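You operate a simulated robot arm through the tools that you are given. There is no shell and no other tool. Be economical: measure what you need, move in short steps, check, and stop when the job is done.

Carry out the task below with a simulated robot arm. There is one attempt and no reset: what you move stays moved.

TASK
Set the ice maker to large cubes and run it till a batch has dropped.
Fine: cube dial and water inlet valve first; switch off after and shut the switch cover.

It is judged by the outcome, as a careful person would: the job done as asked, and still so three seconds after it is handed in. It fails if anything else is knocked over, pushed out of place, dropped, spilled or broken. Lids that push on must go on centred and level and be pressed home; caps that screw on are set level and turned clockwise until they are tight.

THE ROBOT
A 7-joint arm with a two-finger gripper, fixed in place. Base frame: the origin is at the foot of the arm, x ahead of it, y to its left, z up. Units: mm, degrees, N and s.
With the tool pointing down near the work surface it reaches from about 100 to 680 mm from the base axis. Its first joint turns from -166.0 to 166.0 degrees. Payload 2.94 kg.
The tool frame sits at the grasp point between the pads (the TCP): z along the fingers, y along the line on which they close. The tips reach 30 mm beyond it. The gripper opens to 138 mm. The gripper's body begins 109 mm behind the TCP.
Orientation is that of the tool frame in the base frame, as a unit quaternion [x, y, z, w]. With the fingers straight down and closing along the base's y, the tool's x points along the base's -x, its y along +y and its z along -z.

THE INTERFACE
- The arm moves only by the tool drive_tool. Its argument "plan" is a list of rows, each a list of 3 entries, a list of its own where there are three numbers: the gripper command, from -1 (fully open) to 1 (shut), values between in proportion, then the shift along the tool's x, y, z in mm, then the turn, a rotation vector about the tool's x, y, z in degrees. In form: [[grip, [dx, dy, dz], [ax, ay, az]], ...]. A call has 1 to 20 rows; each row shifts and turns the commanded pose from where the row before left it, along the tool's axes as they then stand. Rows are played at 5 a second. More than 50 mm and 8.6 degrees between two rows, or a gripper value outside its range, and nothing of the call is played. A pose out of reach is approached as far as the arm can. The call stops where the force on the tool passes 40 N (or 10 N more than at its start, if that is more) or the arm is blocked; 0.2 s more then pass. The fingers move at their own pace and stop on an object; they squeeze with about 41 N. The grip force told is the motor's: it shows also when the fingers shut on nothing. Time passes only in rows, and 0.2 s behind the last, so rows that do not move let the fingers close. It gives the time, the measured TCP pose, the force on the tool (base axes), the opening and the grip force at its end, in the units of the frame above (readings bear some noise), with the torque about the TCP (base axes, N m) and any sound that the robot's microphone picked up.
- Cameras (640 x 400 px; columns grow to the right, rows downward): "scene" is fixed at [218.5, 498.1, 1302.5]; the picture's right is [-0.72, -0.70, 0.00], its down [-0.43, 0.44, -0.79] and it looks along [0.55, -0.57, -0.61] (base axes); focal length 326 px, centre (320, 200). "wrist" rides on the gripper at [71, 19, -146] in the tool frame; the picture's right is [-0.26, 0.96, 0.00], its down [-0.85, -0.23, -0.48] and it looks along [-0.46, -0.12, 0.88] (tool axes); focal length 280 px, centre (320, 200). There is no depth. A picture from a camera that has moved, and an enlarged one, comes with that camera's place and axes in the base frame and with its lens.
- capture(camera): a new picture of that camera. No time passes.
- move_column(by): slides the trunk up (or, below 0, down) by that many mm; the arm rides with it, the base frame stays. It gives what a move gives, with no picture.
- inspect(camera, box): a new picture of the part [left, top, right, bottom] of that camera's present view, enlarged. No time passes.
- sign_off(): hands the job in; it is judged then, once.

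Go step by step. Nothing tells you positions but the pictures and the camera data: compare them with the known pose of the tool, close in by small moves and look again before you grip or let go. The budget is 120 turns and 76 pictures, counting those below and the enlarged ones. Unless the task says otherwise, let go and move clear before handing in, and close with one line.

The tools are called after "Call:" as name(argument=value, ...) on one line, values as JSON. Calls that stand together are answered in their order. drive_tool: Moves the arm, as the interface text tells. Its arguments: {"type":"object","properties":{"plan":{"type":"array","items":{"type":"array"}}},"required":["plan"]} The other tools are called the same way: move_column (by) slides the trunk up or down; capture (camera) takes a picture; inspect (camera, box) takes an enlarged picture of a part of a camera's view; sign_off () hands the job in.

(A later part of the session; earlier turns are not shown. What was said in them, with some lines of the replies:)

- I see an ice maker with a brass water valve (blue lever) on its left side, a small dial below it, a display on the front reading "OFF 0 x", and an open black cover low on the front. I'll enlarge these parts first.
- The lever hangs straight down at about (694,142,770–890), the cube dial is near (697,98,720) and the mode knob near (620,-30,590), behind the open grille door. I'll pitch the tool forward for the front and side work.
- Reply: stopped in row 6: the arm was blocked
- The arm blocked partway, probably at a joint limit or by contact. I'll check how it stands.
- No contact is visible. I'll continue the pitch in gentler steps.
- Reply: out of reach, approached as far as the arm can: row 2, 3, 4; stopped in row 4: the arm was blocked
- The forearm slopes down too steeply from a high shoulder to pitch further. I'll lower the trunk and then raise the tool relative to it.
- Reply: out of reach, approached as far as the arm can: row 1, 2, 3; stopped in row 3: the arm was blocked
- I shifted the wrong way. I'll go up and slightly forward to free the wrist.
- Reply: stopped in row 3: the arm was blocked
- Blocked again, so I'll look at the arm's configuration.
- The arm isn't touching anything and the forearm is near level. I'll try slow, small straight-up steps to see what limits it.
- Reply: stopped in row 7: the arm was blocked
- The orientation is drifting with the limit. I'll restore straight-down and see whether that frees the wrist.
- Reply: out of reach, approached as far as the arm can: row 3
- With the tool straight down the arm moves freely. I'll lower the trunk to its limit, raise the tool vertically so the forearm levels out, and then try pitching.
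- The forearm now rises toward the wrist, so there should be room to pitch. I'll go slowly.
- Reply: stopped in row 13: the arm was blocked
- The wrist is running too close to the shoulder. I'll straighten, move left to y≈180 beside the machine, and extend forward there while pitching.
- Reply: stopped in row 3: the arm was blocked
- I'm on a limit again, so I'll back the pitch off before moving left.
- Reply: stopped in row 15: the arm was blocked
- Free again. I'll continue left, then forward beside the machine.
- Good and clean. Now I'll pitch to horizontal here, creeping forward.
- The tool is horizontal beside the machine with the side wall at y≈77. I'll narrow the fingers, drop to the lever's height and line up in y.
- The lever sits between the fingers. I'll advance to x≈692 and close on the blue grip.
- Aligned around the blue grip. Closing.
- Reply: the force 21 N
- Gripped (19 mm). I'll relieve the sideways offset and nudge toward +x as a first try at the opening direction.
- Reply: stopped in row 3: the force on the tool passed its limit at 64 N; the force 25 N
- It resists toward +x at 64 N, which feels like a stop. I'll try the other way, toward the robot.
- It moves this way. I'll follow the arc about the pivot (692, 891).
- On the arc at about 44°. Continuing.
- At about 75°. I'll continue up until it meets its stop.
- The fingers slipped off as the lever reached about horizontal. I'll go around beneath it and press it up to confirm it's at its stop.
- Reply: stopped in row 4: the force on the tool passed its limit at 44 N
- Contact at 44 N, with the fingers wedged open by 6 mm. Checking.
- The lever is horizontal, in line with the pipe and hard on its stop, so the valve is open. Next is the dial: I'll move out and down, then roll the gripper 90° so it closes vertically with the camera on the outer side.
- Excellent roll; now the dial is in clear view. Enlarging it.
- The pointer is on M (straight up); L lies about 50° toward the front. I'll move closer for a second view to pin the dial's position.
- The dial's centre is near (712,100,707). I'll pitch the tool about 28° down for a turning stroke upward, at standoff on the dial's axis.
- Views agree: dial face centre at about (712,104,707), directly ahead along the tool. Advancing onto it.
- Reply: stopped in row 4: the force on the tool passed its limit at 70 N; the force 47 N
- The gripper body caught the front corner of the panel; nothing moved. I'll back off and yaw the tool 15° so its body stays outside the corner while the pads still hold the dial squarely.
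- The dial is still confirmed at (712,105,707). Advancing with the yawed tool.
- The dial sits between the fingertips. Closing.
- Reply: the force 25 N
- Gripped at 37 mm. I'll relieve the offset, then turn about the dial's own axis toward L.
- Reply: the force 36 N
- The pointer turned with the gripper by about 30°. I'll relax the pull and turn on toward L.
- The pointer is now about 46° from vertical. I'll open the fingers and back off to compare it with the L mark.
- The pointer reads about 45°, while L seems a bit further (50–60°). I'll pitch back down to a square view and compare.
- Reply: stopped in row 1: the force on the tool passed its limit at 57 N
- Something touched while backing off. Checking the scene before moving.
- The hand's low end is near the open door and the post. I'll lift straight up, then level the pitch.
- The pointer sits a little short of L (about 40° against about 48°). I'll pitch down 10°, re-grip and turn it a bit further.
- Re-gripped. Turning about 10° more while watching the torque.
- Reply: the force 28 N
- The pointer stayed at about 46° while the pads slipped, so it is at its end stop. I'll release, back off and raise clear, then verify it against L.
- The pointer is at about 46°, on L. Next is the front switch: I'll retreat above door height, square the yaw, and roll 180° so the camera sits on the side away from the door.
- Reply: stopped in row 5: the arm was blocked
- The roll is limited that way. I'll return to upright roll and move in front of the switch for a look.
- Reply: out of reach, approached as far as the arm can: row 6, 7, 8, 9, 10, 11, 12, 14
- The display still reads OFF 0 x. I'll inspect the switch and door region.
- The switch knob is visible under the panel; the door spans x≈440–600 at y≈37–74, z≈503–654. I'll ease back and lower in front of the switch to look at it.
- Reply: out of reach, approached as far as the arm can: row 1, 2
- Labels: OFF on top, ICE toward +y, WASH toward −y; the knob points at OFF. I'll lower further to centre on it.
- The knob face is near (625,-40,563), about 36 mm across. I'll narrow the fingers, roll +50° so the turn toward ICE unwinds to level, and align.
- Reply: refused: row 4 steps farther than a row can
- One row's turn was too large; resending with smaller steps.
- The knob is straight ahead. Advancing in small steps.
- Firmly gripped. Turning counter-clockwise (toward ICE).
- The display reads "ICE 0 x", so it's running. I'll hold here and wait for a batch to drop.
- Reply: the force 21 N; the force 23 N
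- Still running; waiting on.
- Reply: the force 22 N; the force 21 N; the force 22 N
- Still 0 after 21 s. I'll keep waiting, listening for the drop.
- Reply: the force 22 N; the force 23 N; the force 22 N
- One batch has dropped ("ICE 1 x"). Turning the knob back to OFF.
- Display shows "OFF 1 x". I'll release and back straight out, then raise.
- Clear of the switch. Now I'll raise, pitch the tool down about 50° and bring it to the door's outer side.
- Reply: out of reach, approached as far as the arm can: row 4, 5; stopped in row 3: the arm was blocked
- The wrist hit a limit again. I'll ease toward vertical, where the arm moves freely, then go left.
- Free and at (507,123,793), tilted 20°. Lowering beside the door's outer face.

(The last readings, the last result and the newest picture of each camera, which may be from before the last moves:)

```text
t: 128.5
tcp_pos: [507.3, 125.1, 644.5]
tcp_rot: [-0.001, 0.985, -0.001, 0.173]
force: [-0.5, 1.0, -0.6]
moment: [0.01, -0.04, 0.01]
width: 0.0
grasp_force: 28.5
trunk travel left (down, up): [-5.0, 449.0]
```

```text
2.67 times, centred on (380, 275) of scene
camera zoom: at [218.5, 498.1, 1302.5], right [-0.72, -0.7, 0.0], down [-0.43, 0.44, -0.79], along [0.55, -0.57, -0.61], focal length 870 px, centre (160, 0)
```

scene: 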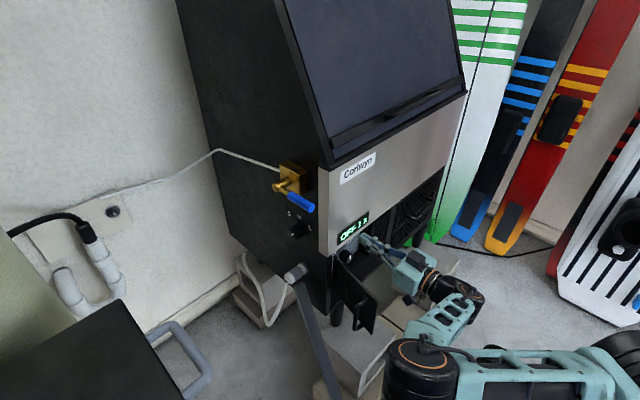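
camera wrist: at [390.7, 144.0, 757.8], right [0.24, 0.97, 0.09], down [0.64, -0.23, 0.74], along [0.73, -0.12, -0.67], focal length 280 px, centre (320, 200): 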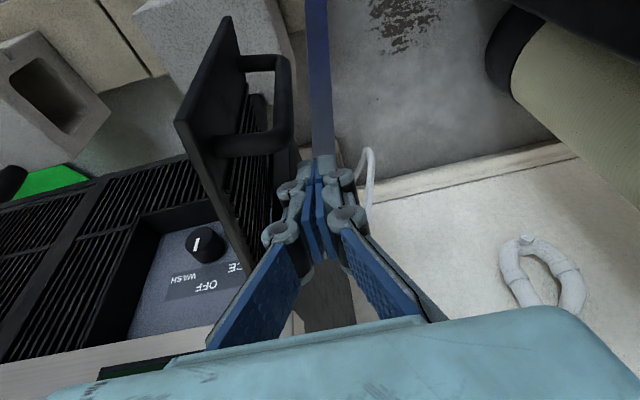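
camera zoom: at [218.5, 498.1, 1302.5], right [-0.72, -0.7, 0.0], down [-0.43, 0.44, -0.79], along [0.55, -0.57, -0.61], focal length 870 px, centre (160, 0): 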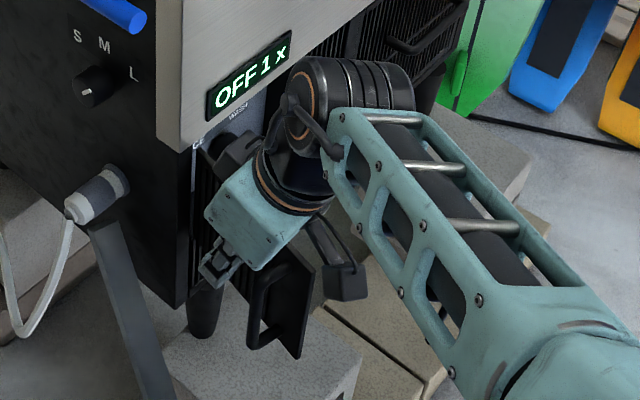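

The fingertips are beside the door's outer face, below its top edge and clear of the handle. I'll sweep toward −y to start swinging it shut.

Call:
drive_tool(plan=[[1, [2.3, -15, -0.8], [0, 0, 0]], [1, [2.4, -15, -0.9], [0, 0, 0]], [1, [0, -15, 0], [0, 0, 0]], [1, [0.9, -12, -0.3], [0, 0, 0]], [1, [0.9, -12, -0.3], [0, 0, 0]], [1, [0.9, -12, -0.3], [0, 0, 0]], [1, [0.9, -12, -0.3], [0, 0, 0]], [1, [-2.3, -12, 0.8], [0, 0, 0]], [1, [-2.3, -11, 0.8], [0, 0, 0]], [1, [0, 0, 0], [0, 0, 0]]])

Call:
inspect(camera="scene", box=[280, 200, 480, 350])

```text
t: 130.7
tcp_pos: [504.1, 5.7, 644.8]
tcp_rot: [-0.002, 0.985, -0.001, 0.173]
force: [-0.1, 0.3, 0.4]
moment: [0.02, -0.02, 0.02]
width: 0.0
grasp_force: 28.3
trunk travel left (down, up): [-5.0, 449.0]
```

```text
2.67 times, centred on (380, 275) of scene
camera zoom: at [218.5, 498.1, 1302.5], right [-0.72, -0.7, 0.0], down [-0.43, 0.44, -0.79], along [0.55, -0.57, -0.61], focal length 870 px, centre (160, 0)
```

zoom: 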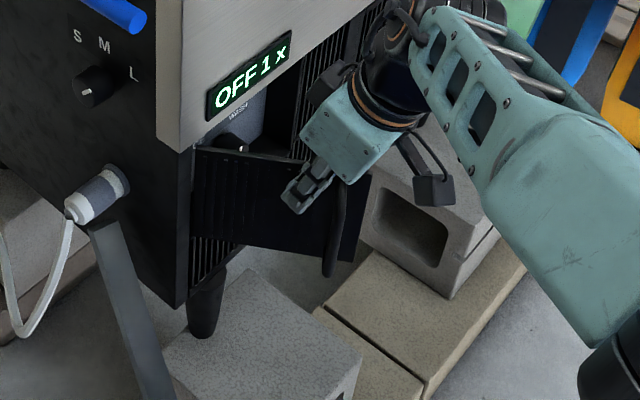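

The door is swinging closed smoothly. Continuing along the arc.

Call:
drive_tool(plan=[[1, [-4.5, -10, 1.6], [0, 0, 0]], [1, [-4.5, -10, 1.6], [0, 0, 0]], [1, [-7.2, -9, 2.6], [0, 0, 0]], [1, [-7.2, -9, 2.6], [0, 0, 0]], [1, [-9.4, -6.5, 3.4], [0, 0, 0]], [1, [-9.4, -6.5, 3.4], [0, 0, 0]], [1, [-7.2, -2.7, 2.6], [0, 0, 0]], [1, [-7.2, -2.7, 2.6], [0, 0, 0]], [1, [0, 0, 0], [0, 0, 0]]])

Call:
inspect(camera="scene", box=[280, 200, 480, 350])

```text
t: 132.7
tcp_pos: [563.7, -49.6, 643.8]
tcp_rot: [-0.001, 0.985, 0.0, 0.173]
force: [0.8, -0.2, 0.0]
moment: [0.05, 0.03, 0.01]
width: 0.0
grasp_force: 28.6
trunk travel left (down, up): [-5.0, 449.0]
```

```text
2.67 times, centred on (380, 275) of scene
camera zoom: at [218.5, 498.1, 1302.5], right [-0.72, -0.7, 0.0], down [-0.43, 0.44, -0.79], along [0.55, -0.57, -0.61], focal length 870 px, centre (160, 0)
```

zoom: 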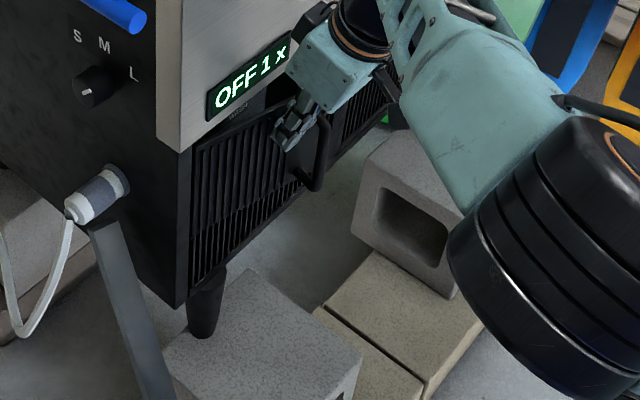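

Nearly shut. Pressing forward gently until it seats.

Call:
drive_tool(plan=[[1, [-4.7, -1, 1.7], [0, 0, 0]], [1, [-4.7, -1, 1.7], [0, 0, 0]], [1, [-4.7, 0, 1.7], [0, 0, 0]], [1, [-4.7, 0, 1.7], [0, 0, 0]], [1, [-4.7, 0, 1.7], [0, 0, 0]], [1, [-4.7, 0, 1.7], [0, 0, 0]], [1, [-4.7, 0, 1.7], [0, 0, 0]], [1, [0, 0, 0], [0, 0, 0]]])

Call:
inspect(camera="scene", box=[280, 200, 480, 350])

```text
t: 134.3
tcp_pos: [589.9, -51.2, 641.9]
tcp_rot: [-0.001, 0.986, 0.001, 0.165]
force: [-13.8, 0.9, 4.4]
moment: [0.05, 0.15, -0.01]
width: 6.0
grasp_force: 28.2
trunk travel left (down, up): [-5.0, 449.0]
stopped in row 7: the force on the tool passed its limit at 47 N (the readings are from after the stop); the commanded pose is now the measured one
```

```text
2.67 times, centred on (380, 275) of scene
camera zoom: at [218.5, 498.1, 1302.5], right [-0.72, -0.7, 0.0], down [-0.43, 0.44, -0.79], along [0.55, -0.57, -0.61], focal length 870 px, centre (160, 0)
```

zoom: 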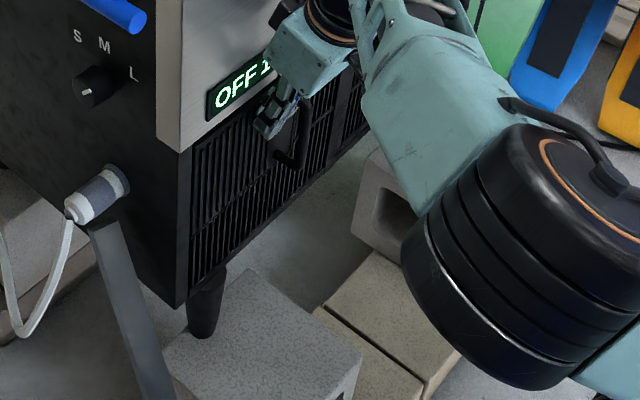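

It stopped firmly against something; the door looks flush. Backing off to check that it stays shut.

Call:
drive_tool(plan=[[1, [9.4, 0, -3.4], [0, 0, 0]], [1, [14, 0, -5], [0, 0, 0]], [1, [19, 0, -7], [0, 0, 0]], [1, [19, 0, -7], [0, 0, 0]], [1, [0, 0, -20], [0, 0, 0]], [1, [0, 0, -25], [0, 0, 0]], [1, [0, 0, -25], [0, 0, 0]], [1, [0, 0, -25], [0, 0, 0]], [1, [0, 0, -25], [0, 0, 0]], [1, [0, 0, 0], [0, 0, 0]]])

Call:
inspect(camera="scene", box=[280, 170, 480, 320])

Call:
capture(camera="wrist")

```text
t: 136.5
tcp_pos: [486.8, -50.4, 755.8]
tcp_rot: [-0.001, 0.986, 0.001, 0.166]
force: [-0.2, 0.8, -0.8]
moment: [0.01, 0.03, -0.04]
width: 0.4
grasp_force: 28.8
trunk travel left (down, up): [-5.0, 449.0]
```

```text
2.67 times, centred on (380, 245) of scene
camera zoom: at [218.5, 498.1, 1302.5], right [-0.72, -0.7, 0.0], down [-0.43, 0.44, -0.79], along [0.55, -0.57, -0.61], focal length 870 px, centre (160, 80)
```

zoom: 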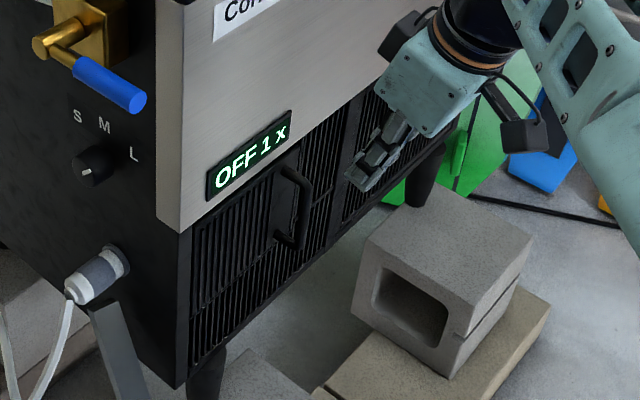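

```text
11 pictures are left
camera wrist: at [371.7, -31.5, 871.3], right [0.25, 0.97, 0.09], down [0.65, -0.23, 0.73], along [0.72, -0.12, -0.68], focal length 280 px, centre (320, 200)
```

wrist: 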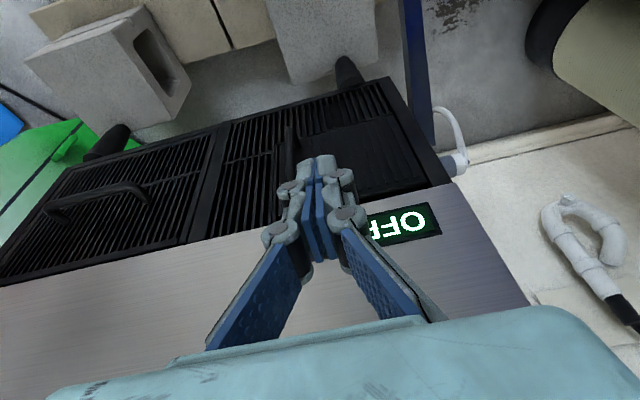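

The door looks shut. I'll shift aside for a clear close look at the seam.

Call:
drive_tool(plan=[[1, [0, 20, 0], [0, 0, 0]], [1, [0, 20, 0], [0, 0, 0]], [1, [0, 20, 0], [0, 0, 0]], [1, [0, 20, 0], [0, 0, 0]], [1, [0, 20, 0], [0, 0, 0]], [1, [0, 20, 0], [0, 0, 0]], [1, [0, 0, 0], [0, 0, 0]]])

Call:
inspect(camera="wrist", box=[80, 60, 320, 240])

Call:
inspect(camera="scene", box=[310, 200, 410, 290])

```text
t: 138.1
tcp_pos: [487.1, 69.0, 756.9]
tcp_rot: [0.0, 0.986, 0.001, 0.167]
force: [-0.4, 0.7, 0.5]
moment: [-0.02, -0.03, -0.01]
width: 0.1
grasp_force: 28.1
trunk travel left (down, up): [-5.0, 449.0]
```

```text
2.22 times, centred on (200, 150) of wrist
camera zoom: at [371.7, 88.1, 872.3], right [0.25, 0.97, 0.09], down [0.65, -0.23, 0.73], along [0.72, -0.12, -0.68], focal length 623 px, centre (587, 311)
```

zoom: 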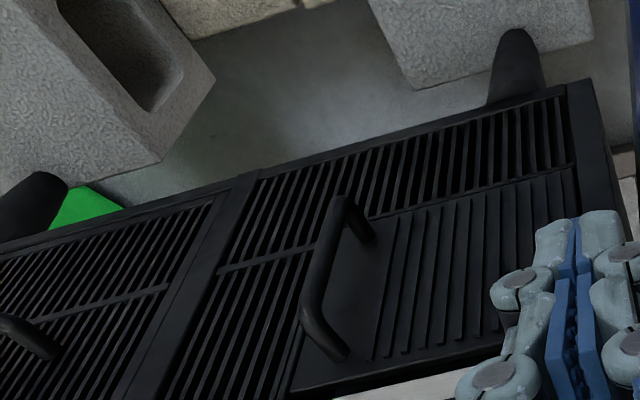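

```text
4.44 times, centred on (360, 245) of scene
camera zoom: at [218.5, 498.1, 1302.5], right [-0.72, -0.7, 0.0], down [-0.43, 0.44, -0.79], along [0.55, -0.57, -0.61], focal length 1450 px, centre (142, 0)
```

zoom: 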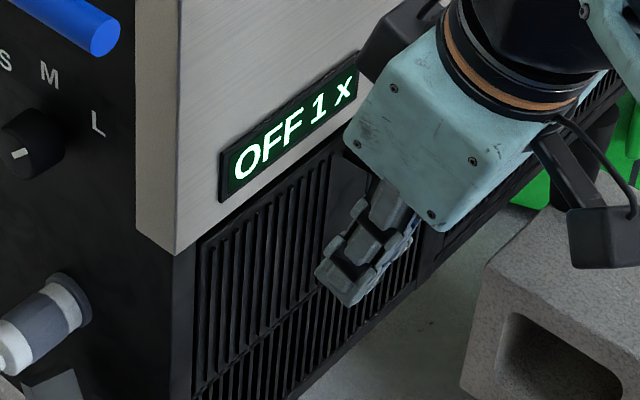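

The cover is flush with the grille, the display reads "OFF 1 x", the dial points at L and the valve lever is open. The arm is clear, so I'm handing in.

Call:
sign_off()

```text
The job is handed in.
```

The ice maker is set to large cubes and has dropped one batch: the display went to "ICE 1 x" and now reads "OFF 1 x". The water valve is open, the switch is off and its cover is shut.
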